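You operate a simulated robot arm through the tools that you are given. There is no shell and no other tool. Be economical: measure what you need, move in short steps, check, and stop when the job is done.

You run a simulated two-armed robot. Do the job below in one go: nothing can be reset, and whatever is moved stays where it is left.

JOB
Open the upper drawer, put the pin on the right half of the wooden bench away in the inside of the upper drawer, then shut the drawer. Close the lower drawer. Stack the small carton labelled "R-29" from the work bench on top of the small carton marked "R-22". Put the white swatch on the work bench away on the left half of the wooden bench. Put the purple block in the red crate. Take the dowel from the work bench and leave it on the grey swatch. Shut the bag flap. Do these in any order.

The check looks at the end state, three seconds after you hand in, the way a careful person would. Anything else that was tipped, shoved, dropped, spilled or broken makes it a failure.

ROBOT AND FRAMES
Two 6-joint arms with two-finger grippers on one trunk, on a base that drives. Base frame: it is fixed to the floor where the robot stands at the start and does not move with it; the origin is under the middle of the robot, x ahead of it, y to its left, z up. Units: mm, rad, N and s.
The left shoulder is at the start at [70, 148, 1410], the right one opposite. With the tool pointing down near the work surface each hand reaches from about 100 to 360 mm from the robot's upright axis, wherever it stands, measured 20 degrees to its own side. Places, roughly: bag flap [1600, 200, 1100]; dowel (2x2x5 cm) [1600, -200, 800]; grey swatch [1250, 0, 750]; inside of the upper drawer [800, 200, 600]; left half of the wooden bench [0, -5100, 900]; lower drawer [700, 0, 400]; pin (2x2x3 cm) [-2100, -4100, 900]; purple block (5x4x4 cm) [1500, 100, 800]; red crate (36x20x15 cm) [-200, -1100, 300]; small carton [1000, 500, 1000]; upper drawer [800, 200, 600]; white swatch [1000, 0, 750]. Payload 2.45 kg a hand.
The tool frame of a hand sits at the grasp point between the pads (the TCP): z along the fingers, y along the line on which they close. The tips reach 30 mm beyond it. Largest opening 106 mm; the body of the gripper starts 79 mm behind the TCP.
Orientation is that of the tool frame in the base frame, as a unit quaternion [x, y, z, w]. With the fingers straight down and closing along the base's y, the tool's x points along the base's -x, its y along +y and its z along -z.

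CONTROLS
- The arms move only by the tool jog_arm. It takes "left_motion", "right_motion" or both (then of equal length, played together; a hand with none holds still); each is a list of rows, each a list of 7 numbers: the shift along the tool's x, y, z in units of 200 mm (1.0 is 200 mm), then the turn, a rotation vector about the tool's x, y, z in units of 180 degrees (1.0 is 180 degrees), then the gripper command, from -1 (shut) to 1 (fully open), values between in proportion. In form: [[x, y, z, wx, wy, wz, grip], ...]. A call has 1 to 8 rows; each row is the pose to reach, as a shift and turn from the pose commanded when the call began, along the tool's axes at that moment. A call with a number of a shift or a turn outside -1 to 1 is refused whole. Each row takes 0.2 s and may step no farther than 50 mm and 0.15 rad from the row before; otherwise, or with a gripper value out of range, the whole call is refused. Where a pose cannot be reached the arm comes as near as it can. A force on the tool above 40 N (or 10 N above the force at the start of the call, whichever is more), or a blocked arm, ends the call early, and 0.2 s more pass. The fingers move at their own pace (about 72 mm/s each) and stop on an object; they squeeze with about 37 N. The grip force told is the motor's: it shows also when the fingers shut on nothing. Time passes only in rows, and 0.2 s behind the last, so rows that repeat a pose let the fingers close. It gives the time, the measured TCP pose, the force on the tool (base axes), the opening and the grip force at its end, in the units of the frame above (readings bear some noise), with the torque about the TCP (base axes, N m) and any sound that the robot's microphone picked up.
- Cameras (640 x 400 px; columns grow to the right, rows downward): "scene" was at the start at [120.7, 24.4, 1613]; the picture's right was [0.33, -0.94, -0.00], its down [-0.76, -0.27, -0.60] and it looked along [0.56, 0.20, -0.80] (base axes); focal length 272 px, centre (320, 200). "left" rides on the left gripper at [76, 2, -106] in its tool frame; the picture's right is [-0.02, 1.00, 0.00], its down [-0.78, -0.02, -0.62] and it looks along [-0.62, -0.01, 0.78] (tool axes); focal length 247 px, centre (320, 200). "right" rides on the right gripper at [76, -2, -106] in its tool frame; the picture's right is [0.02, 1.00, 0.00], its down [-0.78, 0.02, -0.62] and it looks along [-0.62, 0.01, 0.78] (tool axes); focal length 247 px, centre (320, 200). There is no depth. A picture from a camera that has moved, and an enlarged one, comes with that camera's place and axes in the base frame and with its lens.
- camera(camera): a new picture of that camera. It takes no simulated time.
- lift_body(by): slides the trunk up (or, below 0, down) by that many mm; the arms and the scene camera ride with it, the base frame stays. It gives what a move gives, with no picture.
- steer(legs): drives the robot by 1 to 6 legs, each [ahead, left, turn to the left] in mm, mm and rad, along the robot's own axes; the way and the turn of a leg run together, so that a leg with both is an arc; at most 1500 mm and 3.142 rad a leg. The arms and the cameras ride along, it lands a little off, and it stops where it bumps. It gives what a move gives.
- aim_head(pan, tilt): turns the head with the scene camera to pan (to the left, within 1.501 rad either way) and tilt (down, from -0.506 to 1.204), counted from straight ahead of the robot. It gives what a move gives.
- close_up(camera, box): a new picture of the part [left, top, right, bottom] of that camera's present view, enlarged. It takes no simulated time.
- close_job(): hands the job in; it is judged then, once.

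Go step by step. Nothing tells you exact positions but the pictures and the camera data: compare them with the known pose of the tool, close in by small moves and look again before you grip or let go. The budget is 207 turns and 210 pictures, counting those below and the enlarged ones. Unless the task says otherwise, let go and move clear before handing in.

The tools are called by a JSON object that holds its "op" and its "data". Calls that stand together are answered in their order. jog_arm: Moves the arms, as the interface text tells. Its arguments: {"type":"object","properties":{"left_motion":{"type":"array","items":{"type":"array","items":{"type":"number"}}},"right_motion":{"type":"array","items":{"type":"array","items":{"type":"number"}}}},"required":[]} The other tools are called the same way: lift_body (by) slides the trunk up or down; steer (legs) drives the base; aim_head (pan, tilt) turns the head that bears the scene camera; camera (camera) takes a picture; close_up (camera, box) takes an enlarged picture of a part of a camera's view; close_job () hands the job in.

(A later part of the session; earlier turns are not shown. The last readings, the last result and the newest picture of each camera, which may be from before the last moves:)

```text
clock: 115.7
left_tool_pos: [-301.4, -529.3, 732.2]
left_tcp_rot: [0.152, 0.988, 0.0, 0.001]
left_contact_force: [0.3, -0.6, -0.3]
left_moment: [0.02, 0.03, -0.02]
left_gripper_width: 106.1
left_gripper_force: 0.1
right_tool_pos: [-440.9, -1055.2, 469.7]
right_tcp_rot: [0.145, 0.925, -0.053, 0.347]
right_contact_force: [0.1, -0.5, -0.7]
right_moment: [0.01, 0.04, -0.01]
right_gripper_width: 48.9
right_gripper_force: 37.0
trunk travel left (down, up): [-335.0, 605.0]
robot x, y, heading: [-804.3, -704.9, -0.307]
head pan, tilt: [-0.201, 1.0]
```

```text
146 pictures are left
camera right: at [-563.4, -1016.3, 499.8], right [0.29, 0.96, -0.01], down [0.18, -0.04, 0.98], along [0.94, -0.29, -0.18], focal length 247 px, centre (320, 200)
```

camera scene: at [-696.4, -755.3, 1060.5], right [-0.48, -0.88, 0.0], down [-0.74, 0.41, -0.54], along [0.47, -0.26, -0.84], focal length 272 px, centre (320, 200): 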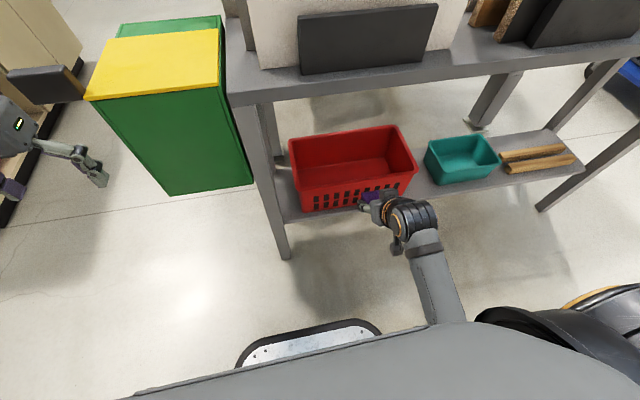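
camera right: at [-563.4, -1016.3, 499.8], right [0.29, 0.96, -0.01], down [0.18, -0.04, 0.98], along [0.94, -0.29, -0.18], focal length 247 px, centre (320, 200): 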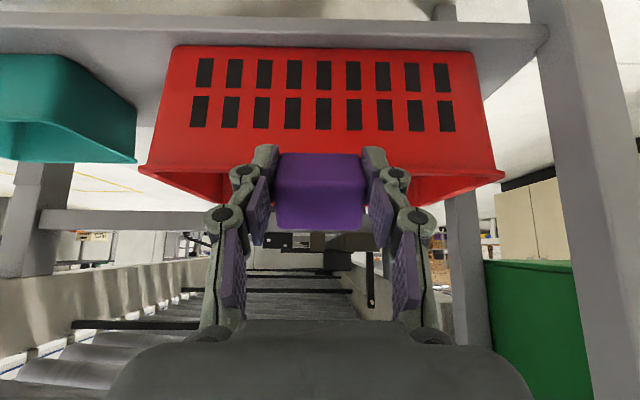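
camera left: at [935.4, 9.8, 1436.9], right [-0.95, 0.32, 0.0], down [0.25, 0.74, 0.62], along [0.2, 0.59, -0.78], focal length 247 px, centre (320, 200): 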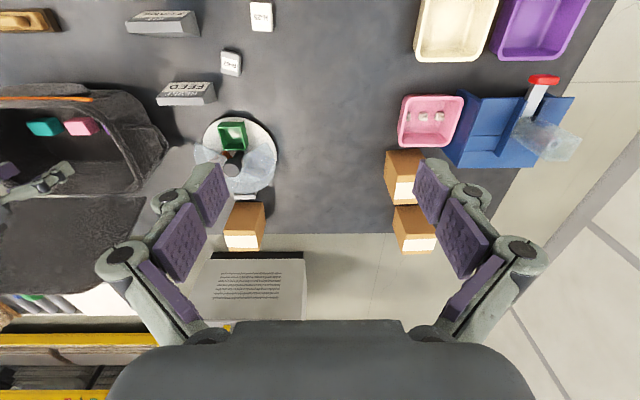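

Clear view: crate straight ahead of the block, rim about z 425. Raise a bit, drive forward 100 mm, check.

{"op": "lift_body", "data": {"by": 30}}

{"op": "steer", "data": {"legs": [[110, 0, 0]]}}

{"op": "jog_arm", "data": {"right_motion": [[-0.15, 0, 0.13, 0, 0, 0, -0.6], [-0.3, 0, 0.26, 0, 0, 0, -0.6], [-0.4, 0, 0.34, 0, 0, 0, -0.6]]}}

{"op": "camera", "data": {"camera": "scene"}}

{"op": "camera", "data": {"camera": "right"}}

```text
clock: 116.4
left_tool_pos: [-300.9, -530.4, 763.1]
left_tcp_rot: [0.152, 0.988, -0.001, -0.001]
left_contact_force: [-0.5, -0.5, 0.2]
left_moment: [-0.02, 0.0, 0.01]
left_gripper_width: 105.8
left_gripper_force: 0.1
right_tool_pos: [-441.5, -1054.6, 500.4]
right_tcp_rot: [0.145, 0.925, -0.052, 0.346]
right_contact_force: [0.4, 0.1, -0.3]
right_moment: [-0.02, 0.01, 0.03]
right_gripper_width: 48.7
right_gripper_force: 37.2
trunk travel left (down, up): [-365.0, 575.0]
robot x, y, heading: [-809.2, -705.5, -0.304]
head pan, tilt: [-0.201, 1.0]
```

```text
clock: 117.7
left_tool_pos: [-210.4, -557.8, 761.0]
left_tcp_rot: [0.156, 0.988, 0.003, -0.009]
left_contact_force: [-3.0, 1.0, 3.2]
left_moment: [-0.04, -0.14, -0.19]
left_gripper_width: 106.1
left_gripper_force: 0.1
right_tool_pos: [-343.9, -1083.6, 501.3]
right_tcp_rot: [0.145, 0.925, -0.053, 0.346]
right_contact_force: [0.0, 0.5, -0.6]
right_moment: [-0.03, -0.02, -0.05]
right_gripper_width: 48.6
right_gripper_force: 37.3
trunk travel left (down, up): [-365.0, 575.0]
robot x, y, heading: [-707.7, -737.5, -0.301]
head pan, tilt: [-0.201, 1.0]
stopped in leg 1: the force on the tool passed its limit at 62 N (the readings are from after the stop); the commanded pose is now the measured one
```

```text
clock: 118.5
left_tool_pos: [-210.4, -557.3, 761.5]
left_tcp_rot: [0.157, 0.988, 0.003, -0.009]
left_contact_force: [-2.1, 0.7, 2.0]
left_moment: [-0.04, -0.08, -0.16]
left_gripper_width: 106.0
left_gripper_force: 0.1
right_tool_pos: [-244.4, -1116.2, 501.1]
right_tcp_rot: [0.147, 0.925, -0.054, 0.346]
right_contact_force: [0.2, -0.5, -0.5]
right_moment: [0.0, 0.04, 0.01]
right_gripper_width: 49.2
right_gripper_force: 37.3
trunk travel left (down, up): [-365.0, 575.0]
robot x, y, heading: [-709.4, -736.4, -0.305]
head pan, tilt: [-0.201, 1.0]
```

```text
145 pictures are left
camera scene: at [-600.3, -785.2, 1090.5], right [-0.48, -0.88, 0.0], down [-0.74, 0.41, -0.54], along [0.47, -0.26, -0.84], focal length 272 px, centre (320, 200)
```

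scene: 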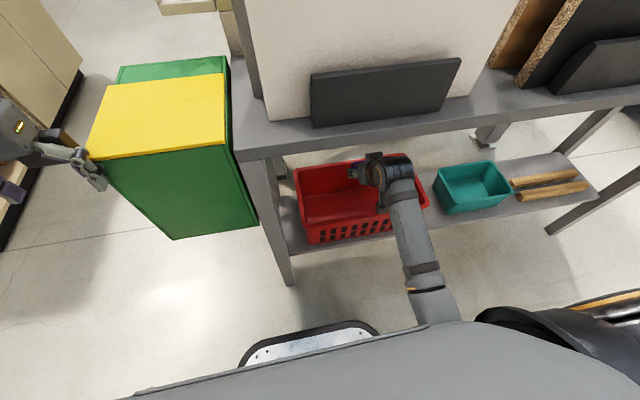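

```text
144 pictures are left
camera right: at [-366.0, -1078.7, 531.5], right [0.29, 0.96, -0.01], down [0.18, -0.04, 0.98], along [0.94, -0.29, -0.18], focal length 247 px, centre (320, 200)
```

right: 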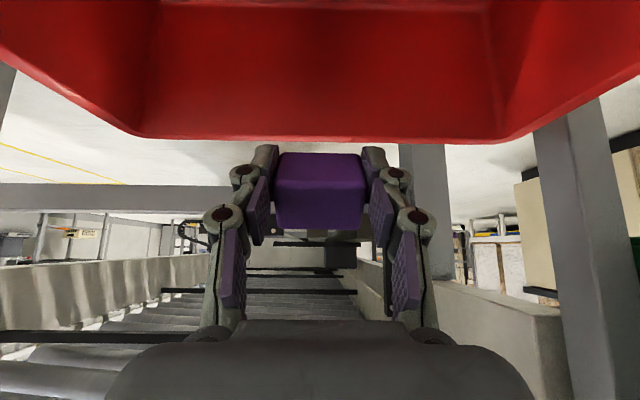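

The left fingertip touched the green box's corner; I back the left hand off, then lower the block into the crate.

{"op": "jog_arm", "data": {"left_motion": [[0.2, 0, 0, 0, 0, 0, 1], [0.4, 0, 0, 0, 0, 0, 1]]}}

{"op": "lift_body", "data": {"by": -75}}

{"op": "camera", "data": {"camera": "scene"}}

{"op": "camera", "data": {"camera": "right"}}

```text
clock: 119.1
left_tool_pos: [-284.0, -532.2, 761.0]
left_tcp_rot: [0.155, 0.988, 0.003, -0.009]
left_contact_force: [0.3, -0.4, -0.6]
left_moment: [-0.06, 0.03, -0.02]
left_gripper_width: 105.8
left_gripper_force: 0.0
right_tool_pos: [-242.9, -1115.1, 502.1]
right_tcp_rot: [0.146, 0.926, -0.054, 0.343]
right_contact_force: [-0.4, 0.3, 0.2]
right_moment: [-0.06, 0.04, 0.0]
right_gripper_width: 48.8
right_gripper_force: 36.8
trunk travel left (down, up): [-365.0, 575.0]
robot x, y, heading: [-709.6, -737.9, -0.307]
head pan, tilt: [-0.201, 1.0]
```

```text
clock: 120.2
left_tool_pos: [-284.2, -535.2, 687.9]
left_tcp_rot: [0.156, 0.988, 0.003, -0.009]
left_contact_force: [1.1, 1.0, 0.2]
left_moment: [0.0, 0.0, -0.01]
left_gripper_width: 106.0
left_gripper_force: 0.0
right_tool_pos: [-244.4, -1118.0, 428.3]
right_tcp_rot: [0.146, 0.925, -0.053, 0.346]
right_contact_force: [-0.8, -0.4, -1.0]
right_moment: [0.0, 0.0, -0.02]
right_gripper_width: 48.8
right_gripper_force: 36.8
trunk travel left (down, up): [-290.0, 650.0]
robot x, y, heading: [-706.9, -738.0, -0.302]
head pan, tilt: [-0.201, 1.0]
```

```text
143 pictures are left
camera scene: at [-600.0, -785.3, 1015.5], right [-0.48, -0.88, 0.0], down [-0.74, 0.41, -0.54], along [0.47, -0.26, -0.84], focal length 272 px, centre (320, 200)
```

scene: 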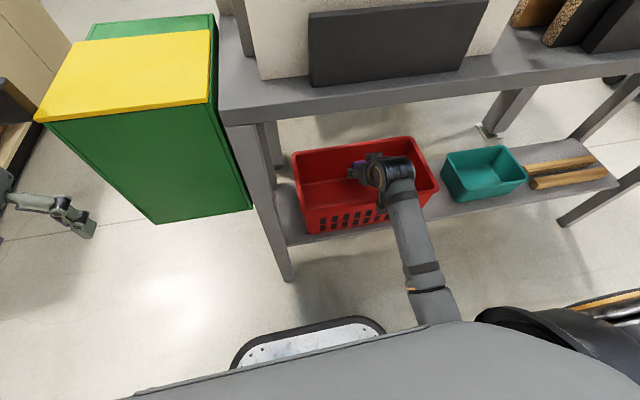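

```text
142 pictures are left
camera right: at [-366.1, -1078.6, 456.3], right [0.29, 0.96, -0.01], down [0.18, -0.04, 0.98], along [0.94, -0.29, -0.18], focal length 247 px, centre (320, 200)
```

right: 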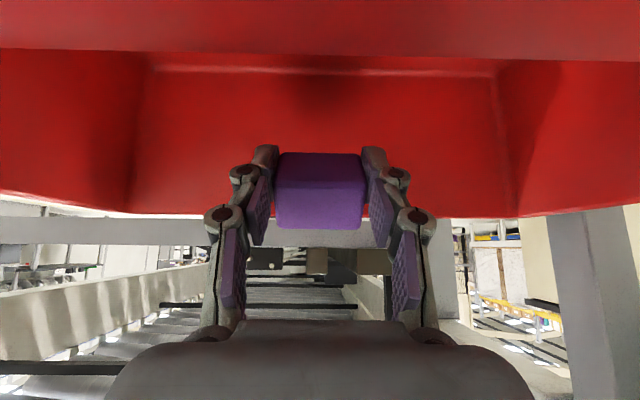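

Block is inside the crate opening, floor ≈ z 283. I ease it lower while steepening the tool so the wrist camera clears the rim.

{"op": "jog_arm", "data": {"right_motion": [[0.05, 0, 0.057, 0, 0.025, 0, -0.6], [0.1, 0, 0.114, 0, 0.05, 0, -0.6], [0.15, 0, 0.171, 0, 0.08, 0, -0.6], [0.2, 0, 0.23, 0, 0.11, 0, -0.6]]}}

{"op": "camera", "data": {"camera": "right"}}

{"op": "camera", "data": {"camera": "scene"}}

```text
clock: 121.2
left_tool_pos: [-285.2, -534.1, 686.9]
left_tcp_rot: [0.155, 0.988, 0.003, -0.009]
left_contact_force: [-0.5, 0.4, -0.1]
left_moment: [-0.03, 0.02, -0.01]
left_gripper_width: 106.2
left_gripper_force: 0.0
right_tool_pos: [-244.2, -1117.5, 364.7]
right_tcp_rot: [0.153, 0.971, -0.028, 0.181]
right_contact_force: [0.2, 0.3, 0.2]
right_moment: [0.05, 0.0, -0.01]
right_gripper_width: 48.7
right_gripper_force: 37.3
trunk travel left (down, up): [-290.0, 650.0]
robot x, y, heading: [-708.5, -736.2, -0.302]
head pan, tilt: [-0.201, 1.0]
```

```text
141 pictures are left
camera right: at [-350.0, -1084.1, 435.7], right [0.29, 0.96, -0.01], down [0.49, -0.14, 0.86], along [0.82, -0.25, -0.51], focal length 247 px, centre (320, 200)
```

right: 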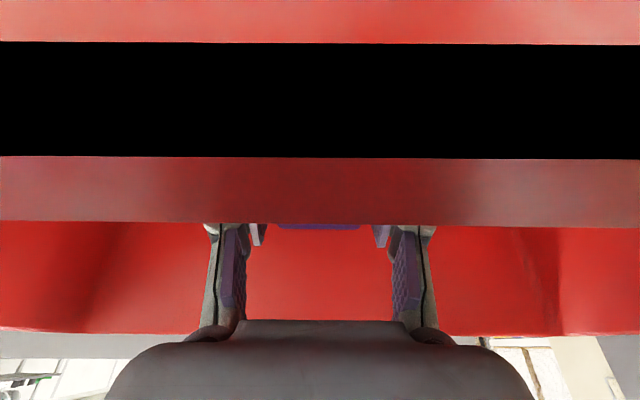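

```text
140 pictures are left
camera scene: at [-599.6, -785.4, 1015.4], right [-0.48, -0.88, 0.0], down [-0.74, 0.41, -0.54], along [0.47, -0.26, -0.84], focal length 272 px, centre (320, 200)
```

scene: 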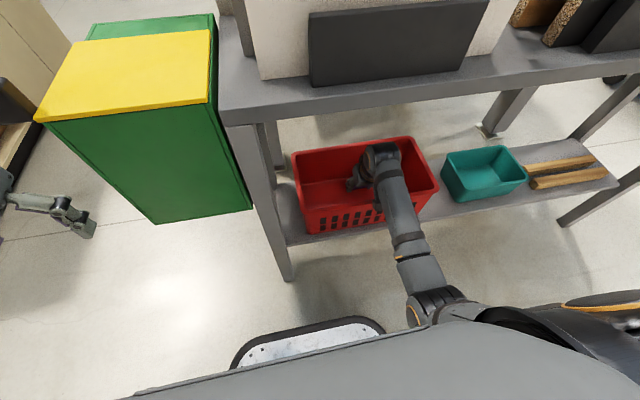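

Low enough (about 55 mm above the floor, clear of the rim). Release, then retreat up and out.

{"op": "jog_arm", "data": {"right_motion": [[0, 0, 0, 0, 0, 0, 0.1], [0, 0, 0, 0, 0, 0, 0.3], [0, 0, 0, 0, 0, 0, 0.3]]}}

{"op": "jog_arm", "data": {"right_motion": [[0.06, 0, -0.19, 0, -0.03, 0, 0.3], [0.13, 0, -0.38, 0, -0.06, 0, 0.3], [0.2, 0, -0.5, 0, -0.09, 0, 0.3], [0.23, 0, -0.58, 0, -0.11, 0, 0.3]]}}

{"op": "camera", "data": {"camera": "right"}}

{"op": "camera", "data": {"camera": "scene"}}

```text
clock: 122.0
left_tool_pos: [-284.4, -533.7, 685.3]
left_tcp_rot: [0.157, 0.988, 0.004, -0.009]
left_contact_force: [-1.0, -1.1, 0.3]
left_moment: [-0.04, 0.01, 0.0]
left_gripper_width: 105.9
left_gripper_force: 0.1
right_tool_pos: [-245.7, -1117.1, 365.4]
right_tcp_rot: [0.153, 0.971, -0.027, 0.182]
right_contact_force: [0.5, 0.1, -0.5]
right_moment: [0.0, -0.01, 0.0]
right_gripper_width: 68.9
right_gripper_force: 0.0
trunk travel left (down, up): [-290.0, 650.0]
robot x, y, heading: [-707.4, -734.6, -0.305]
head pan, tilt: [-0.201, 1.0]
```

```text
clock: 123.0
left_tool_pos: [-284.1, -534.0, 686.9]
left_tcp_rot: [0.156, 0.988, 0.003, -0.01]
left_contact_force: [-1.5, 0.4, 0.7]
left_moment: [-0.01, 0.03, -0.03]
left_gripper_width: 106.2
left_gripper_force: 0.1
right_tool_pos: [-324.2, -1090.0, 458.6]
right_tcp_rot: [0.146, 0.925, -0.053, 0.346]
right_contact_force: [-0.4, 0.8, -0.1]
right_moment: [0.0, 0.03, 0.01]
right_gripper_width: 68.8
right_gripper_force: 0.0
trunk travel left (down, up): [-290.0, 650.0]
robot x, y, heading: [-711.2, -735.7, -0.308]
head pan, tilt: [-0.201, 1.0]
```

```text
139 pictures are left
camera right: at [-446.9, -1052.0, 487.1], right [0.29, 0.96, -0.01], down [0.18, -0.04, 0.98], along [0.94, -0.29, -0.18], focal length 247 px, centre (320, 200)
```

right: 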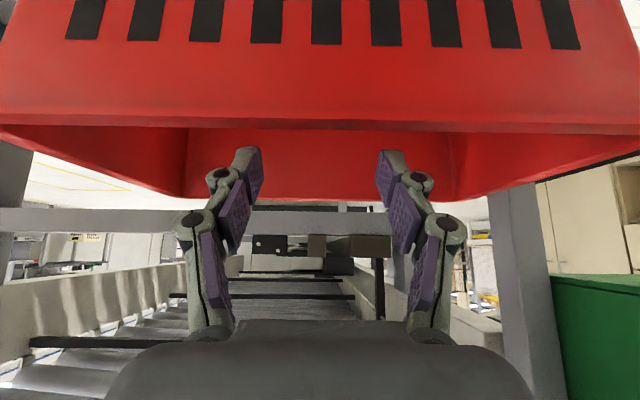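

```text
138 pictures are left
camera scene: at [-600.0, -785.2, 1015.5], right [-0.48, -0.88, 0.0], down [-0.74, 0.41, -0.54], along [0.47, -0.26, -0.84], focal length 272 px, centre (320, 200)
```

scene: 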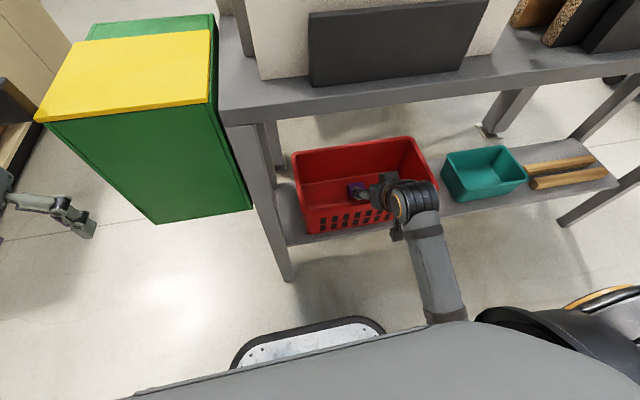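

Purple block is in the red crate. I back out, raise the trunk, and return to the bench aisle toward the dowel.

{"op": "steer", "data": {"legs": [[-110, 0, 0]]}}

{"op": "lift_body", "data": {"by": 400}}

{"op": "lift_body", "data": {"by": 150}}

{"op": "camera", "data": {"camera": "scene"}}

{"op": "steer", "data": {"legs": [[0, 720, 0], [1400, 0, 0], [580, 0, 0], [0, 0, 1.57]]}}

{"op": "aim_head", "data": {"pan": -0.2, "tilt": 0.9}}

{"op": "camera", "data": {"camera": "scene"}}

```text
clock: 124.2
left_tool_pos: [-389.0, -500.3, 688.0]
left_tcp_rot: [0.155, 0.988, 0.003, -0.01]
left_contact_force: [-0.6, 0.3, -0.4]
left_moment: [-0.04, -0.06, 0.02]
left_gripper_width: 106.2
left_gripper_force: 0.0
right_tool_pos: [-428.7, -1057.5, 458.5]
right_tcp_rot: [0.144, 0.926, -0.052, 0.346]
right_contact_force: [0.9, 0.0, 0.0]
right_moment: [0.03, 0.02, 0.0]
right_gripper_width: 69.1
right_gripper_force: 0.1
trunk travel left (down, up): [-290.0, 650.0]
robot x, y, heading: [-814.9, -706.0, -0.304]
head pan, tilt: [-0.201, 1.0]
```

```text
clock: 128.0
left_tool_pos: [-389.3, -500.9, 1087.6]
left_tcp_rot: [0.156, 0.988, 0.003, -0.009]
left_contact_force: [0.4, 0.0, 0.6]
left_moment: [0.0, -0.02, 0.03]
left_gripper_width: 105.9
left_gripper_force: 0.2
right_tool_pos: [-428.6, -1057.8, 856.9]
right_tcp_rot: [0.146, 0.925, -0.053, 0.347]
right_contact_force: [-0.5, 0.1, -0.6]
right_moment: [0.01, -0.01, -0.02]
right_gripper_width: 68.8
right_gripper_force: 0.0
trunk travel left (down, up): [-690.0, 250.0]
robot x, y, heading: [-811.7, -701.9, -0.305]
head pan, tilt: [-0.201, 1.0]
```

```text
clock: 129.8
left_tool_pos: [-389.1, -500.7, 1236.9]
left_tcp_rot: [0.156, 0.988, 0.003, -0.009]
left_contact_force: [0.9, 0.1, -1.1]
left_moment: [-0.01, 0.02, 0.03]
left_gripper_width: 105.7
left_gripper_force: 0.0
right_tool_pos: [-427.7, -1057.0, 1007.2]
right_tcp_rot: [0.146, 0.925, -0.054, 0.346]
right_contact_force: [0.9, -0.6, 0.4]
right_moment: [-0.01, -0.02, 0.0]
right_gripper_width: 69.0
right_gripper_force: 0.1
trunk travel left (down, up): [-840.0, 100.0]
robot x, y, heading: [-810.8, -704.1, -0.303]
head pan, tilt: [-0.201, 1.0]
```

```text
137 pictures are left
camera scene: at [-704.0, -752.6, 1565.4], right [-0.48, -0.88, 0.0], down [-0.74, 0.41, -0.54], along [0.47, -0.26, -0.84], focal length 272 px, centre (320, 200)
```

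scene: 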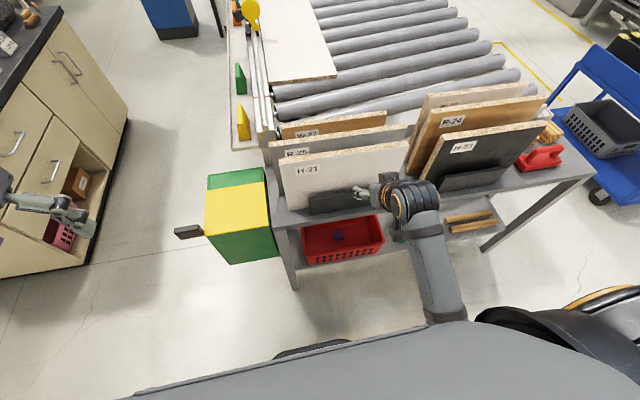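

```text
clock: 146.9
left_tool_pos: [1091.3, -181.1, 1236.9]
left_tcp_rot: [-0.576, 0.818, -0.004, -0.009]
left_contact_force: [0.1, 0.3, 0.2]
left_moment: [0.02, -0.02, -0.04]
left_gripper_width: 106.1
left_gripper_force: 0.1
right_tool_pos: [1647.0, -237.5, 1007.7]
right_tcp_rot: [-0.54, 0.766, 0.203, 0.285]
right_contact_force: [0.2, 0.0, 0.8]
right_moment: [0.0, -0.03, 0.01]
right_gripper_width: 68.8
right_gripper_force: 0.0
trunk travel left (down, up): [-840.0, 100.0]
robot x, y, heading: [1280.8, -613.0, 1.238]
head pan, tilt: [-0.201, 1.0]
```

```text
clock: 147.6
left_tool_pos: [1090.8, -181.6, 1236.6]
left_tcp_rot: [-0.575, 0.818, -0.004, -0.009]
left_contact_force: [-0.3, 0.8, 0.3]
left_moment: [-0.04, 0.0, 0.0]
left_gripper_width: 106.0
left_gripper_force: 0.0
right_tool_pos: [1646.2, -238.9, 1007.6]
right_tcp_rot: [-0.54, 0.766, 0.202, 0.284]
right_contact_force: [-0.4, 0.0, 0.0]
right_moment: [-0.03, 0.03, 0.01]
right_gripper_width: 69.1
right_gripper_force: 0.0
trunk travel left (down, up): [-840.0, 100.0]
robot x, y, heading: [1282.3, -612.2, 1.236]
head pan, tilt: [-0.201, 0.901]
```

```text
136 pictures are left
camera scene: at [1335.9, -500.1, 1572.6], right [0.86, -0.51, 0.0], down [-0.4, -0.67, -0.62], along [0.32, 0.53, -0.78], focal length 272 px, centre (320, 200)
```

scene: 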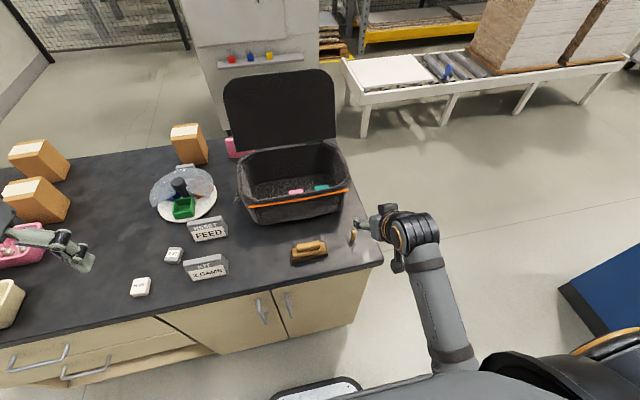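

At the dowel. Zoom to refine its place, and level the right tool.

{"op": "jog_arm", "data": {"right_motion": [[0, 0, 0, 0, 0.045, 0, 0.2], [0, 0, 0, 0, 0.09, 0, 0.1], [0, 0, 0, 0, 0.135, 0, 0.1], [0, 0, 0, 0, 0.18, 0, 0.1], [0, 0, 0, 0, 0.225, 0, 0.1]]}}

{"op": "camera", "data": {"camera": "right"}}

{"op": "close_up", "data": {"camera": "scene", "box": [260, 200, 420, 300]}}

```text
clock: 148.8
left_tool_pos: [1090.6, -179.5, 1236.3]
left_tcp_rot: [-0.576, 0.818, -0.005, -0.01]
left_contact_force: [0.0, 0.9, 0.5]
left_moment: [0.0, 0.05, 0.01]
left_gripper_width: 106.0
left_gripper_force: 0.0
right_tool_pos: [1650.2, -228.9, 982.7]
right_tcp_rot: [-0.577, 0.817, 0.003, 0.002]
right_contact_force: [-0.5, 0.7, 0.6]
right_moment: [-0.02, 0.01, 0.0]
right_gripper_width: 58.1
right_gripper_force: 0.1
right hand out of reach, approached as far as the arm can: row 5
trunk travel left (down, up): [-840.0, 100.0]
robot x, y, heading: [1282.1, -611.1, 1.239]
head pan, tilt: [-0.201, 0.901]
```

```text
135 pictures are left
camera right: at [1625.9, -302.1, 1088.8], right [-0.95, 0.32, 0.0], down [0.25, 0.74, 0.63], along [0.2, 0.6, -0.78], focal length 247 px, centre (320, 200)
```

right: 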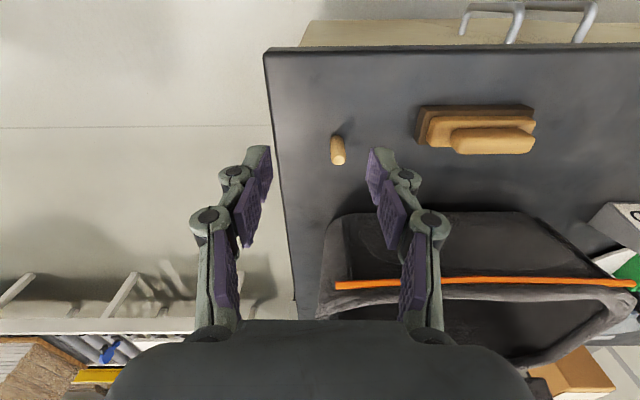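

```text
4.00 times, centred on (340, 250) of scene
camera zoom: at [1336.8, -498.0, 1572.5], right [0.86, -0.51, 0.0], down [-0.4, -0.68, -0.62], along [0.32, 0.53, -0.78], focal length 1090 px, centre (240, 0)
```

zoom: 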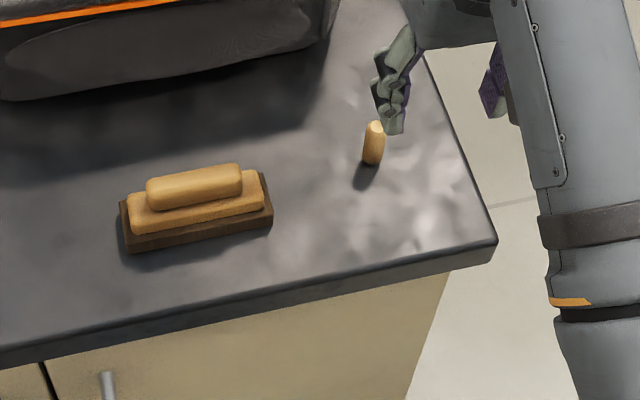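

Dowel near [1660,-142], upright. Move the hand over it and lower partway.

{"op": "jog_arm", "data": {"right_motion": [[-0.2, 0.05, 0, 0, 0, 0, 0.1], [-0.42, 0.09, 0, 0, 0, 0, 0.1], [-0.42, 0.09, 0, 0, 0, 0, 0.1]]}}

{"op": "lift_body", "data": {"by": -115}}

{"op": "camera", "data": {"camera": "right"}}

{"op": "camera", "data": {"camera": "scene"}}

```text
clock: 149.6
left_tool_pos: [1091.4, -183.0, 1237.3]
left_tcp_rot: [-0.576, 0.818, -0.004, -0.008]
left_contact_force: [0.4, 0.6, 0.2]
left_moment: [0.03, -0.03, 0.02]
left_gripper_width: 105.8
left_gripper_force: 0.0
right_tool_pos: [1661.1, -145.8, 984.7]
right_tcp_rot: [-0.577, 0.816, 0.005, 0.002]
right_contact_force: [-0.9, 0.5, -0.2]
right_moment: [0.03, 0.0, 0.0]
right_gripper_width: 58.2
right_gripper_force: 0.0
trunk travel left (down, up): [-840.0, 100.0]
robot x, y, heading: [1280.6, -612.5, 1.237]
head pan, tilt: [-0.201, 0.901]
```

```text
clock: 151.0
left_tool_pos: [1089.2, -181.9, 1122.0]
left_tcp_rot: [-0.575, 0.818, -0.004, -0.01]
left_contact_force: [0.2, -0.1, 0.4]
left_moment: [-0.02, -0.01, 0.0]
left_gripper_width: 106.0
left_gripper_force: 0.1
right_tool_pos: [1660.5, -144.2, 868.9]
right_tcp_rot: [-0.577, 0.817, 0.003, 0.003]
right_contact_force: [-0.2, -0.1, -0.4]
right_moment: [-0.03, -0.01, -0.03]
right_gripper_width: 58.0
right_gripper_force: 0.2
trunk travel left (down, up): [-725.0, 215.0]
robot x, y, heading: [1281.0, -616.0, 1.235]
head pan, tilt: [-0.201, 0.901]
```

```text
133 pictures are left
camera right: at [1637.0, -217.8, 974.3], right [-0.95, 0.32, 0.0], down [0.25, 0.74, 0.63], along [0.2, 0.6, -0.78], focal length 247 px, centre (320, 200)
```

right: 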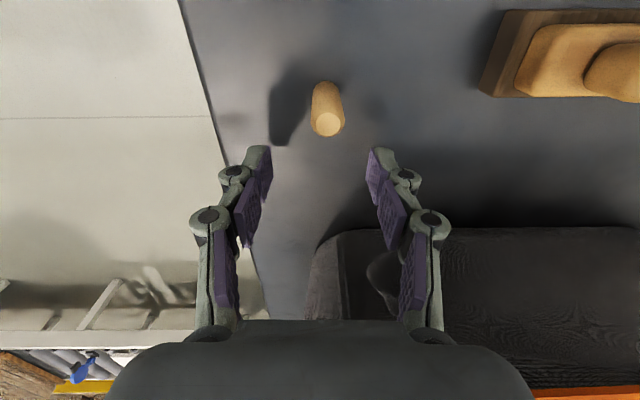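

```text
132 pictures are left
camera scene: at [1335.9, -500.0, 1457.7], right [0.86, -0.51, 0.0], down [-0.4, -0.67, -0.62], along [0.32, 0.53, -0.78], focal length 272 px, centre (320, 200)
```

scene: 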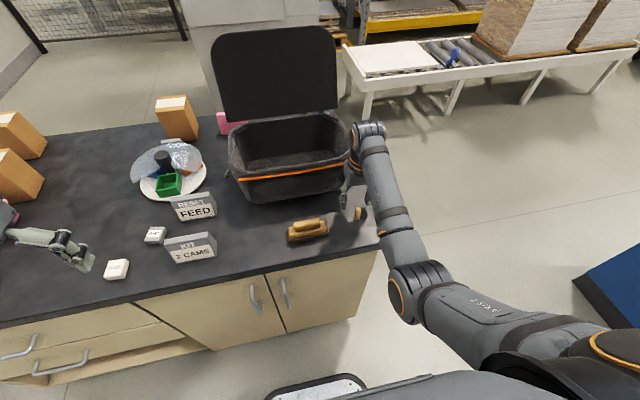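

Trim ~9 mm toward the robot, lower onto the dowel.

{"op": "jog_arm", "data": {"right_motion": [[0.045, 0.018, 0, 0, 0, 0, 0.1], [0.045, 0.018, 0, 0, 0, 0, 0.1]]}}

{"op": "lift_body", "data": {"by": -40}}

{"op": "camera", "data": {"camera": "right"}}

```text
clock: 151.6
left_tool_pos: [1091.3, -181.5, 1122.4]
left_tcp_rot: [-0.576, 0.818, -0.004, -0.008]
left_contact_force: [-0.2, -1.0, -0.4]
left_moment: [-0.01, -0.01, 0.02]
left_gripper_width: 106.0
left_gripper_force: 0.0
right_tool_pos: [1654.8, -152.8, 869.0]
right_tcp_rot: [-0.577, 0.817, 0.003, 0.002]
right_contact_force: [1.1, 0.5, 0.4]
right_moment: [0.01, 0.01, 0.03]
right_gripper_width: 58.4
right_gripper_force: 0.0
trunk travel left (down, up): [-725.0, 215.0]
robot x, y, heading: [1276.8, -612.5, 1.236]
head pan, tilt: [-0.201, 0.901]
```

```text
clock: 152.3
left_tool_pos: [1087.8, -185.3, 1093.2]
left_tcp_rot: [-0.575, 0.818, -0.004, -0.007]
left_contact_force: [0.0, 0.2, -0.2]
left_moment: [0.01, 0.0, -0.02]
left_gripper_width: 105.9
left_gripper_force: 0.1
right_tool_pos: [1654.2, -153.0, 849.8]
right_tcp_rot: [-0.576, 0.818, 0.008, 0.009]
right_contact_force: [-1.4, -3.8, 31.5]
right_moment: [-0.48, 0.17, 0.0]
right_gripper_width: 40.8
right_gripper_force: 13.6
trunk travel left (down, up): [-695.0, 245.0]
robot x, y, heading: [1282.6, -613.7, 1.24]
head pan, tilt: [-0.201, 0.901]
stopped: the force on the tool passed its limit at 43 N (the readings are from after the stop); the commanded pose is now the measured one
```

```text
131 pictures are left
camera right: at [1629.2, -226.7, 953.1], right [-0.95, 0.32, 0.0], down [0.24, 0.73, 0.64], along [0.2, 0.61, -0.77], focal length 247 px, centre (320, 200)
```

right: 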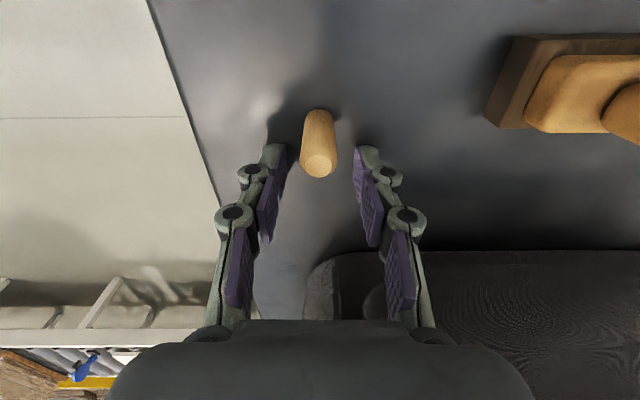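

Contact came early: bench top is really about z 815, and the dowel spans ~815–865, about 20 mm nearer to me. I raise slightly, correct, and look again.

{"op": "lift_body", "data": {"by": 50}}

{"op": "jog_arm", "data": {"right_motion": [[0.1, -0.01, 0, 0, 0, 0, 0.1], [0.1, -0.01, 0, 0, 0, 0, 0.1]]}}

{"op": "camera", "data": {"camera": "right"}}

{"op": "close_up", "data": {"camera": "scene", "box": [280, 150, 440, 270]}}

```text
clock: 153.2
left_tool_pos: [1091.7, -181.7, 1141.9]
left_tcp_rot: [-0.575, 0.818, -0.005, -0.009]
left_contact_force: [-0.3, 0.6, -0.1]
left_moment: [-0.04, 0.0, -0.02]
left_gripper_width: 106.0
left_gripper_force: 0.1
right_tool_pos: [1657.6, -151.4, 891.7]
right_tcp_rot: [-0.576, 0.818, 0.004, 0.005]
right_contact_force: [0.2, 0.0, 0.6]
right_moment: [-0.04, 0.0, 0.01]
right_gripper_width: 58.6
right_gripper_force: 0.0
trunk travel left (down, up): [-745.0, 195.0]
robot x, y, heading: [1280.3, -613.1, 1.233]
head pan, tilt: [-0.201, 0.901]
```

```text
clock: 153.8
left_tool_pos: [1092.5, -181.3, 1141.0]
left_tcp_rot: [-0.575, 0.818, -0.004, -0.009]
left_contact_force: [0.4, 0.8, -0.3]
left_moment: [0.01, 0.01, -0.01]
left_gripper_width: 105.8
left_gripper_force: 0.0
right_tool_pos: [1650.6, -170.4, 893.6]
right_tcp_rot: [-0.575, 0.818, 0.005, 0.004]
right_contact_force: [0.7, 0.4, 0.1]
right_moment: [0.02, -0.04, 0.01]
right_gripper_width: 58.2
right_gripper_force: 0.1
trunk travel left (down, up): [-745.0, 195.0]
robot x, y, heading: [1281.9, -613.2, 1.237]
head pan, tilt: [-0.201, 0.901]
```

```text
130 pictures are left
camera right: at [1626.4, -244.0, 997.3], right [-0.95, 0.32, 0.0], down [0.25, 0.74, 0.63], along [0.2, 0.6, -0.78], focal length 247 px, centre (320, 200)
```

right: 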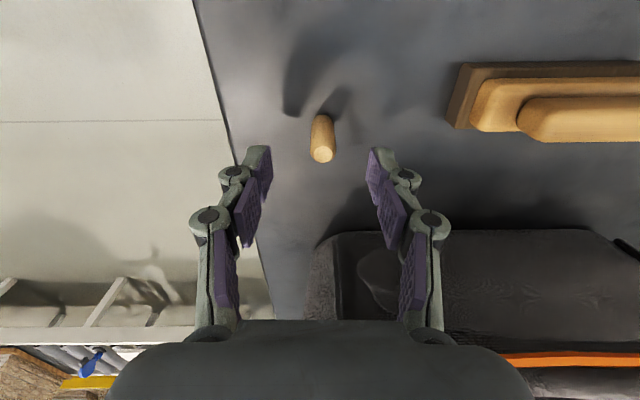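

```text
3.33 times, centred on (360, 210) of scene
camera zoom: at [1336.3, -499.2, 1477.2], right [0.86, -0.51, 0.0], down [-0.4, -0.67, -0.62], along [0.32, 0.53, -0.78], focal length 908 px, centre (187, 167)
```

zoom: 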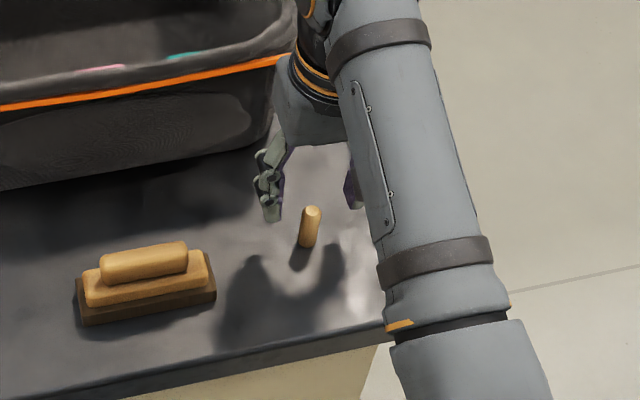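

Aligned now. Lower 38 mm and grip.

{"op": "jog_arm", "data": {"right_motion": [[0.015, 0, 0, 0, 0, 0, 0.1], [0.015, 0, 0, 0, 0, 0, 0.1]]}}

{"op": "lift_body", "data": {"by": -37}}

{"op": "camera", "data": {"camera": "right"}}

```text
clock: 154.4
left_tool_pos: [1091.2, -181.5, 1142.4]
left_tcp_rot: [-0.575, 0.818, -0.004, -0.009]
left_contact_force: [0.2, -0.5, -0.5]
left_moment: [0.01, 0.0, 0.01]
left_gripper_width: 106.1
left_gripper_force: 0.1
right_tool_pos: [1650.9, -174.6, 892.6]
right_tcp_rot: [-0.576, 0.818, 0.004, 0.005]
right_contact_force: [0.0, -0.1, -0.6]
right_moment: [0.02, -0.03, 0.03]
right_gripper_width: 58.2
right_gripper_force: 0.1
trunk travel left (down, up): [-745.0, 195.0]
robot x, y, heading: [1282.4, -613.4, 1.244]
head pan, tilt: [-0.201, 0.901]
```

```text
clock: 155.2
left_tool_pos: [1089.4, -182.2, 1105.7]
left_tcp_rot: [-0.575, 0.818, -0.004, -0.009]
left_contact_force: [0.3, -1.4, 0.2]
left_moment: [0.0, -0.02, -0.01]
left_gripper_width: 105.9
left_gripper_force: 0.0
right_tool_pos: [1650.0, -175.0, 856.4]
right_tcp_rot: [-0.576, 0.818, 0.004, 0.005]
right_contact_force: [-0.4, -0.1, -0.1]
right_moment: [0.01, -0.05, -0.03]
right_gripper_width: 58.5
right_gripper_force: 0.0
trunk travel left (down, up): [-708.0, 232.0]
robot x, y, heading: [1282.2, -611.5, 1.237]
head pan, tilt: [-0.201, 0.901]
```

```text
128 pictures are left
camera right: at [1625.5, -247.6, 960.5], right [-0.95, 0.32, 0.0], down [0.25, 0.73, 0.63], along [0.2, 0.6, -0.77], focal length 247 px, centre (320, 200)
```

right: 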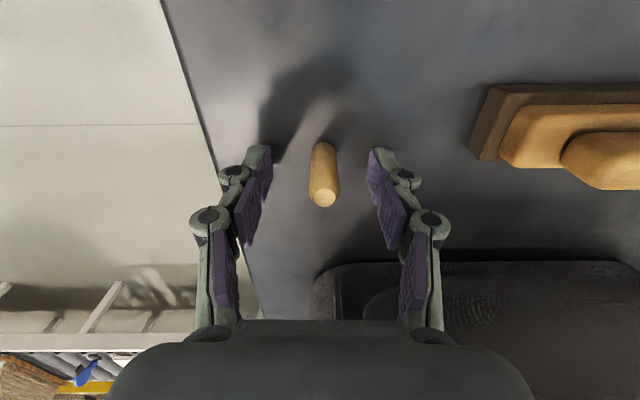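

Dowel is between the pads; close.

{"op": "jog_arm", "data": {"right_motion": [[0, 0, 0, 0, 0, 0, -0.4], [0, 0, 0, 0, 0, 0, -0.9], [0, 0, 0, 0, 0, 0, -0.9], [0, 0, 0, 0, 0, 0, -0.9]]}}

{"op": "lift_body", "data": {"by": 200}}

{"op": "camera", "data": {"camera": "right"}}

```text
clock: 156.2
left_tool_pos: [1091.4, -182.7, 1104.9]
left_tcp_rot: [-0.575, 0.818, -0.004, -0.009]
left_contact_force: [-0.4, 0.0, 0.1]
left_moment: [0.01, -0.03, 0.01]
left_gripper_width: 106.2
left_gripper_force: 0.1
right_tool_pos: [1650.2, -174.3, 856.1]
right_tcp_rot: [-0.576, 0.818, 0.006, 0.006]
right_contact_force: [0.3, 0.1, -0.2]
right_moment: [0.01, 0.02, 0.02]
right_gripper_width: 11.7
right_gripper_force: 36.3
trunk travel left (down, up): [-708.0, 232.0]
robot x, y, heading: [1280.0, -613.3, 1.238]
head pan, tilt: [-0.201, 0.901]
```

```text
clock: 158.4
left_tool_pos: [1091.0, -181.1, 1304.2]
left_tcp_rot: [-0.575, 0.818, -0.005, -0.01]
left_contact_force: [-0.5, -0.3, 0.8]
left_moment: [0.04, 0.03, -0.02]
left_gripper_width: 105.9
left_gripper_force: 0.0
right_tool_pos: [1651.0, -173.4, 1055.5]
right_tcp_rot: [-0.576, 0.818, 0.005, 0.005]
right_contact_force: [0.3, -0.1, 0.0]
right_moment: [0.01, 0.01, 0.0]
right_gripper_width: 11.6
right_gripper_force: 36.7
trunk travel left (down, up): [-908.0, 32.0]
robot x, y, heading: [1282.2, -614.0, 1.241]
head pan, tilt: [-0.201, 0.901]
```

```text
127 pictures are left
camera right: at [1625.5, -247.1, 1160.3], right [-0.95, 0.32, 0.0], down [0.25, 0.73, 0.63], along [0.2, 0.6, -0.77], focal length 247 px, centre (320, 200)
```

right: 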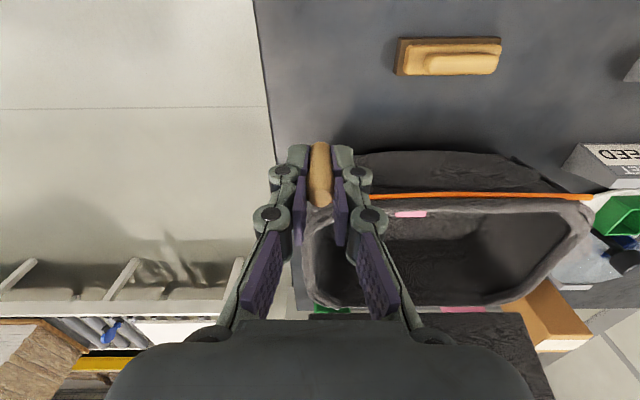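

Dowel held upright. Drive sideways to bring it over the grey swatch.

{"op": "steer", "data": {"legs": [[0, 541, 0], [43, 0, 0]]}}

{"op": "camera", "data": {"camera": "right"}}

{"op": "camera", "data": {"camera": "scene"}}

```text
clock: 162.0
left_tool_pos: [581.2, 27.0, 1308.1]
left_tcp_rot: [-0.577, 0.817, -0.003, -0.006]
left_contact_force: [-0.6, -1.3, -0.4]
left_moment: [0.13, -0.05, 0.01]
left_gripper_width: 106.0
left_gripper_force: 0.2
right_tool_pos: [1140.3, 39.6, 1059.7]
right_tcp_rot: [-0.577, 0.816, 0.007, 0.007]
right_contact_force: [-0.4, -1.8, 0.2]
right_moment: [0.1, -0.04, -0.05]
right_gripper_width: 12.9
right_gripper_force: 37.4
trunk travel left (down, up): [-908.0, 32.0]
robot x, y, heading: [777.7, -392.9, 1.241]
head pan, tilt: [-0.201, 0.901]
```

```text
126 pictures are left
camera right: at [1116.5, -35.0, 1164.1], right [-0.95, 0.31, 0.0], down [0.24, 0.73, 0.64], along [0.2, 0.61, -0.77], focal length 247 px, centre (320, 200)
```

right: 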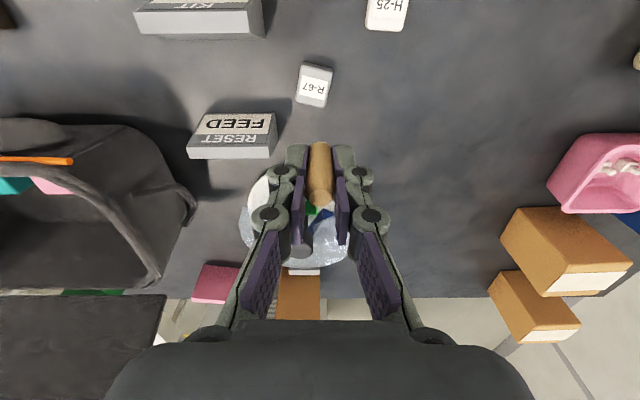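

```text
125 pictures are left
camera scene: at [827.2, -292.8, 1641.4], right [0.86, -0.51, 0.0], down [-0.4, -0.67, -0.63], along [0.32, 0.54, -0.78], focal length 272 px, centre (320, 200)
```

scene: 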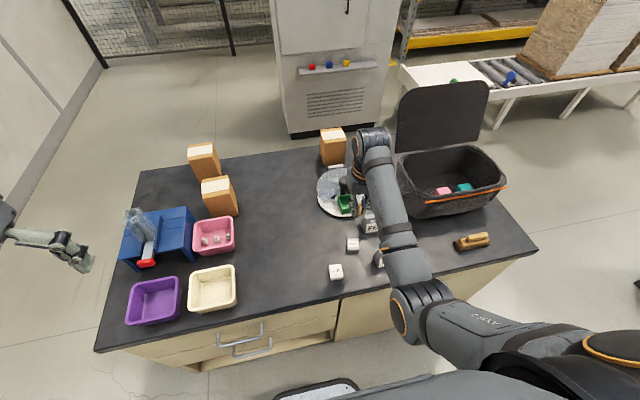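

Swatch at ≈[1148,42]; trim 8 mm and lower close.

{"op": "jog_arm", "data": {"right_motion": [[-0.022, -0.035, 0, 0, 0, 0, -0.9], [-0.022, -0.035, 0, 0, 0, 0, -0.9]]}}

{"op": "lift_body", "data": {"by": -145}}

{"op": "camera", "data": {"camera": "right"}}

{"op": "close_up", "data": {"camera": "scene", "box": [280, 130, 440, 270]}}

```text
clock: 162.6
left_tool_pos: [583.5, 32.7, 1305.7]
left_tcp_rot: [-0.577, 0.816, -0.004, -0.008]
left_contact_force: [0.5, -1.4, 0.2]
left_moment: [0.04, 0.0, -0.03]
left_gripper_width: 105.9
left_gripper_force: 0.0
right_tool_pos: [1149.8, 45.2, 1058.0]
right_tcp_rot: [-0.577, 0.817, 0.006, 0.006]
right_contact_force: [0.5, -0.6, -0.2]
right_moment: [0.04, -0.02, -0.01]
right_gripper_width: 13.0
right_gripper_force: 36.9
trunk travel left (down, up): [-908.0, 32.0]
robot x, y, heading: [777.5, -389.0, 1.242]
head pan, tilt: [-0.201, 0.901]
```

```text
clock: 164.3
left_tool_pos: [583.6, 36.6, 1161.0]
left_tcp_rot: [-0.578, 0.816, -0.004, -0.009]
left_contact_force: [-0.6, -0.5, 0.0]
left_moment: [-0.02, 0.03, -0.03]
left_gripper_width: 105.9
left_gripper_force: 0.1
right_tool_pos: [1151.7, 49.1, 912.1]
right_tcp_rot: [-0.578, 0.816, 0.005, 0.005]
right_contact_force: [1.0, -0.6, 0.1]
right_moment: [0.0, -0.01, 0.02]
right_gripper_width: 13.0
right_gripper_force: 37.1
trunk travel left (down, up): [-763.0, 177.0]
robot x, y, heading: [777.0, -392.7, 1.238]
head pan, tilt: [-0.201, 0.901]
```

```text
124 pictures are left
camera right: at [1126.9, -25.0, 1015.5], right [-0.95, 0.31, 0.0], down [0.24, 0.74, 0.63], along [0.2, 0.6, -0.77], focal length 247 px, centre (320, 200)
```

right: 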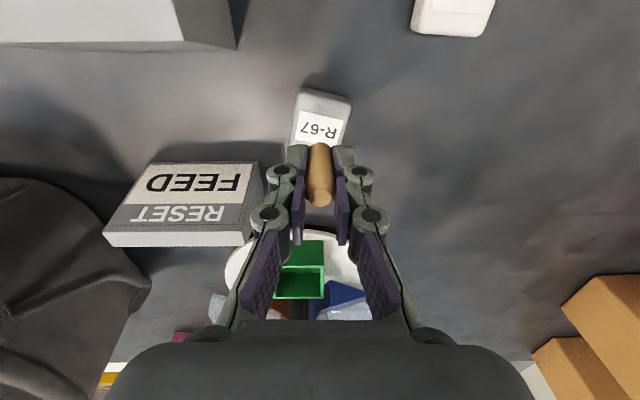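

```text
2.86 times, centred on (360, 200) of scene
camera zoom: at [830.3, -280.9, 1495.4], right [0.86, -0.51, 0.0], down [-0.4, -0.68, -0.62], along [0.31, 0.54, -0.78], focal length 778 px, centre (206, 200)
```

zoom: 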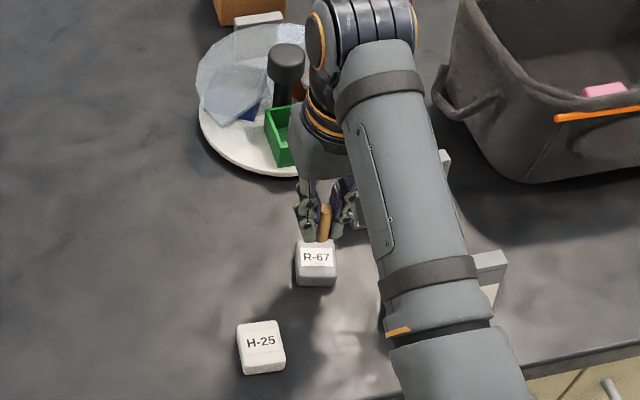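

Well aligned above the grey swatch. Lower in small steps watching force.

{"op": "lift_body", "data": {"by": -22}}

{"op": "jog_arm", "data": {"right_motion": [[0, 0, 0.02, 0, 0, 0, -0.9], [0, 0, 0.035, 0, 0, 0, -0.9]]}}

{"op": "close_up", "data": {"camera": "scene", "box": [300, 150, 420, 260]}}

{"op": "camera", "data": {"camera": "right"}}

```text
clock: 165.0
left_tool_pos: [583.5, 37.0, 1138.5]
left_tcp_rot: [-0.577, 0.817, -0.005, -0.009]
left_contact_force: [-0.5, 0.3, 0.8]
left_moment: [0.0, -0.03, 0.01]
left_gripper_width: 105.7
left_gripper_force: 0.0
right_tool_pos: [1150.9, 49.1, 888.9]
right_tcp_rot: [-0.578, 0.816, 0.005, 0.006]
right_contact_force: [0.3, 0.4, 0.5]
right_moment: [-0.01, 0.05, 0.01]
right_gripper_width: 12.8
right_gripper_force: 37.4
trunk travel left (down, up): [-741.0, 199.0]
robot x, y, heading: [773.3, -395.1, 1.243]
head pan, tilt: [-0.201, 0.901]
```

```text
clock: 165.6
left_tool_pos: [584.1, 37.1, 1138.7]
left_tcp_rot: [-0.577, 0.816, -0.004, -0.009]
left_contact_force: [0.3, -0.1, -0.8]
left_moment: [0.03, 0.0, 0.0]
left_gripper_width: 106.1
left_gripper_force: 0.0
right_tool_pos: [1151.3, 48.3, 882.3]
right_tcp_rot: [-0.577, 0.817, 0.005, 0.005]
right_contact_force: [-0.3, 0.3, 0.3]
right_moment: [0.01, 0.0, -0.02]
right_gripper_width: 12.9
right_gripper_force: 36.6
trunk travel left (down, up): [-741.0, 199.0]
robot x, y, heading: [770.7, -391.8, 1.236]
head pan, tilt: [-0.201, 0.901]
```

```text
3.64 times, centred on (360, 205) of scene
camera zoom: at [830.4, -280.9, 1473.4], right [0.86, -0.51, 0.0], down [-0.4, -0.68, -0.62], along [0.31, 0.54, -0.78], focal length 991 px, centre (174, 182)
```

zoom: 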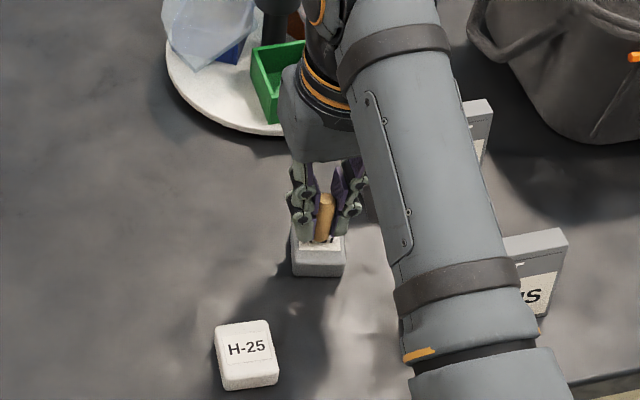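

```text
121 pictures are left
camera right: at [1127.0, -24.8, 986.6], right [-0.95, 0.31, 0.0], down [0.24, 0.74, 0.63], along [0.2, 0.6, -0.78], focal length 247 px, centre (320, 200)
```

right: 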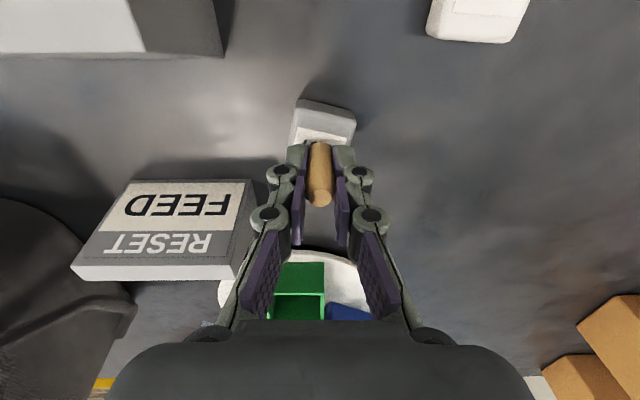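

Both views put the dowel within ~8 mm of the swatch centre. I nudge 4 mm forward and continue down until it touches.

{"op": "jog_arm", "data": {"right_motion": [[-0.02, 0, 0, 0, 0, 0, -0.9], [-0.02, 0, 0.02, 0, 0, 0, -0.9]]}}

{"op": "jog_arm", "data": {"right_motion": [[0, 0, 0.01, 0, 0, 0, -0.9], [0, 0, 0.02, 0, 0, 0, -0.9]]}}

{"op": "close_up", "data": {"camera": "scene", "box": [330, 180, 390, 240]}}

```text
clock: 166.2
left_tool_pos: [584.3, 35.4, 1138.3]
left_tcp_rot: [-0.578, 0.816, -0.004, -0.009]
left_contact_force: [-0.4, -0.3, -0.3]
left_moment: [-0.04, 0.04, -0.01]
left_gripper_width: 106.2
left_gripper_force: 0.0
right_tool_pos: [1152.6, 51.4, 878.4]
right_tcp_rot: [-0.578, 0.816, 0.004, 0.005]
right_contact_force: [0.6, -0.3, -1.2]
right_moment: [-0.01, 0.0, -0.01]
right_gripper_width: 13.0
right_gripper_force: 37.2
trunk travel left (down, up): [-741.0, 199.0]
robot x, y, heading: [775.3, -394.0, 1.243]
head pan, tilt: [-0.201, 0.901]
```

```text
clock: 166.8
left_tool_pos: [582.9, 35.8, 1139.1]
left_tcp_rot: [-0.577, 0.816, -0.003, -0.009]
left_contact_force: [0.7, 0.8, -0.3]
left_moment: [-0.01, 0.0, 0.02]
left_gripper_width: 105.9
left_gripper_force: 0.1
right_tool_pos: [1153.6, 52.2, 877.7]
right_tcp_rot: [-0.578, 0.816, 0.007, 0.008]
right_contact_force: [1.5, 0.7, 15.7]
right_moment: [-0.05, -0.05, -0.01]
right_gripper_width: 12.8
right_gripper_force: 36.9
trunk travel left (down, up): [-741.0, 199.0]
robot x, y, heading: [777.0, -396.3, 1.241]
head pan, tilt: [-0.201, 0.901]
```

```text
6.67 times, centred on (360, 210) of scene
camera zoom: at [829.2, -282.3, 1473.8], right [0.86, -0.51, 0.0], down [-0.4, -0.68, -0.62], along [0.32, 0.54, -0.78], focal length 1817 px, centre (53, 133)
```

zoom: 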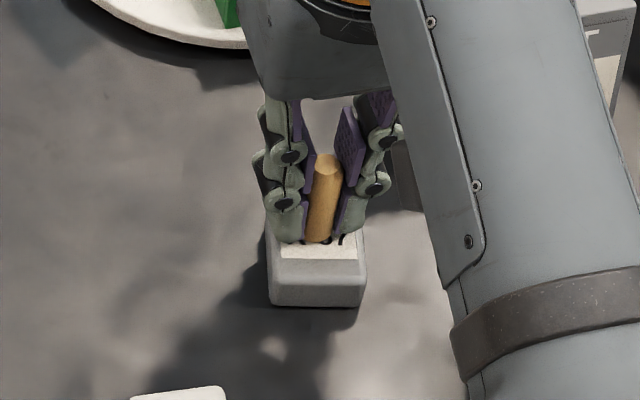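

Dowel rests on the swatch (16 N contact). Open gently and rise.

{"op": "jog_arm", "data": {"right_motion": [[0, 0, -0.008, 0, 0, 0, -0.75], [0, 0, -0.01, 0, 0, 0, -0.55], [0, 0, -0.01, 0, 0, 0, -0.3], [0, 0, -0.01, 0, 0, 0, -0.2]]}}

{"op": "camera", "data": {"camera": "right"}}

{"op": "close_up", "data": {"camera": "scene", "box": [330, 180, 390, 240]}}

```text
clock: 167.8
left_tool_pos: [584.4, 36.8, 1137.0]
left_tcp_rot: [-0.577, 0.817, -0.005, -0.009]
left_contact_force: [0.1, 1.0, -0.2]
left_moment: [0.01, 0.0, -0.03]
left_gripper_width: 105.9
left_gripper_force: 0.1
right_tool_pos: [1151.6, 52.6, 874.7]
right_tcp_rot: [-0.578, 0.816, 0.005, 0.005]
right_contact_force: [0.2, 0.5, -0.1]
right_moment: [0.02, 0.0, 0.0]
right_gripper_width: 42.2
right_gripper_force: 0.0
trunk travel left (down, up): [-741.0, 199.0]
robot x, y, heading: [775.4, -395.2, 1.243]
head pan, tilt: [-0.201, 0.901]
```

```text
119 pictures are left
camera right: at [1128.0, -20.9, 980.6], right [-0.95, 0.31, 0.0], down [0.24, 0.74, 0.63], along [0.2, 0.6, -0.78], focal length 247 px, centre (320, 200)
```

right: 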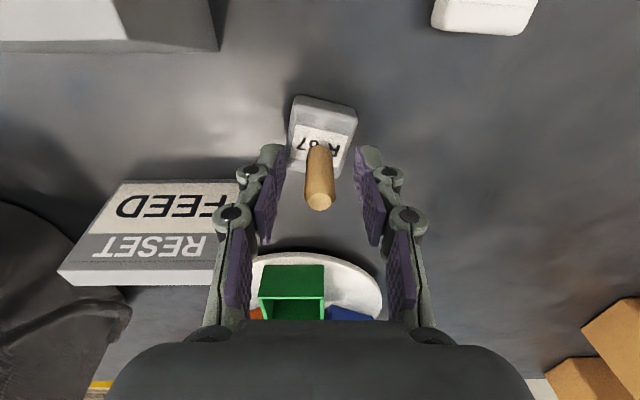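

```text
6.67 times, centred on (360, 210) of scene
camera zoom: at [830.4, -280.7, 1473.3], right [0.86, -0.51, 0.0], down [-0.4, -0.68, -0.62], along [0.31, 0.54, -0.78], focal length 1817 px, centre (53, 133)
```

zoom: 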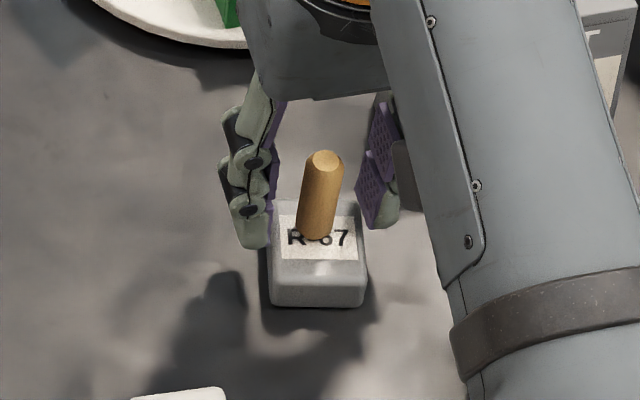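

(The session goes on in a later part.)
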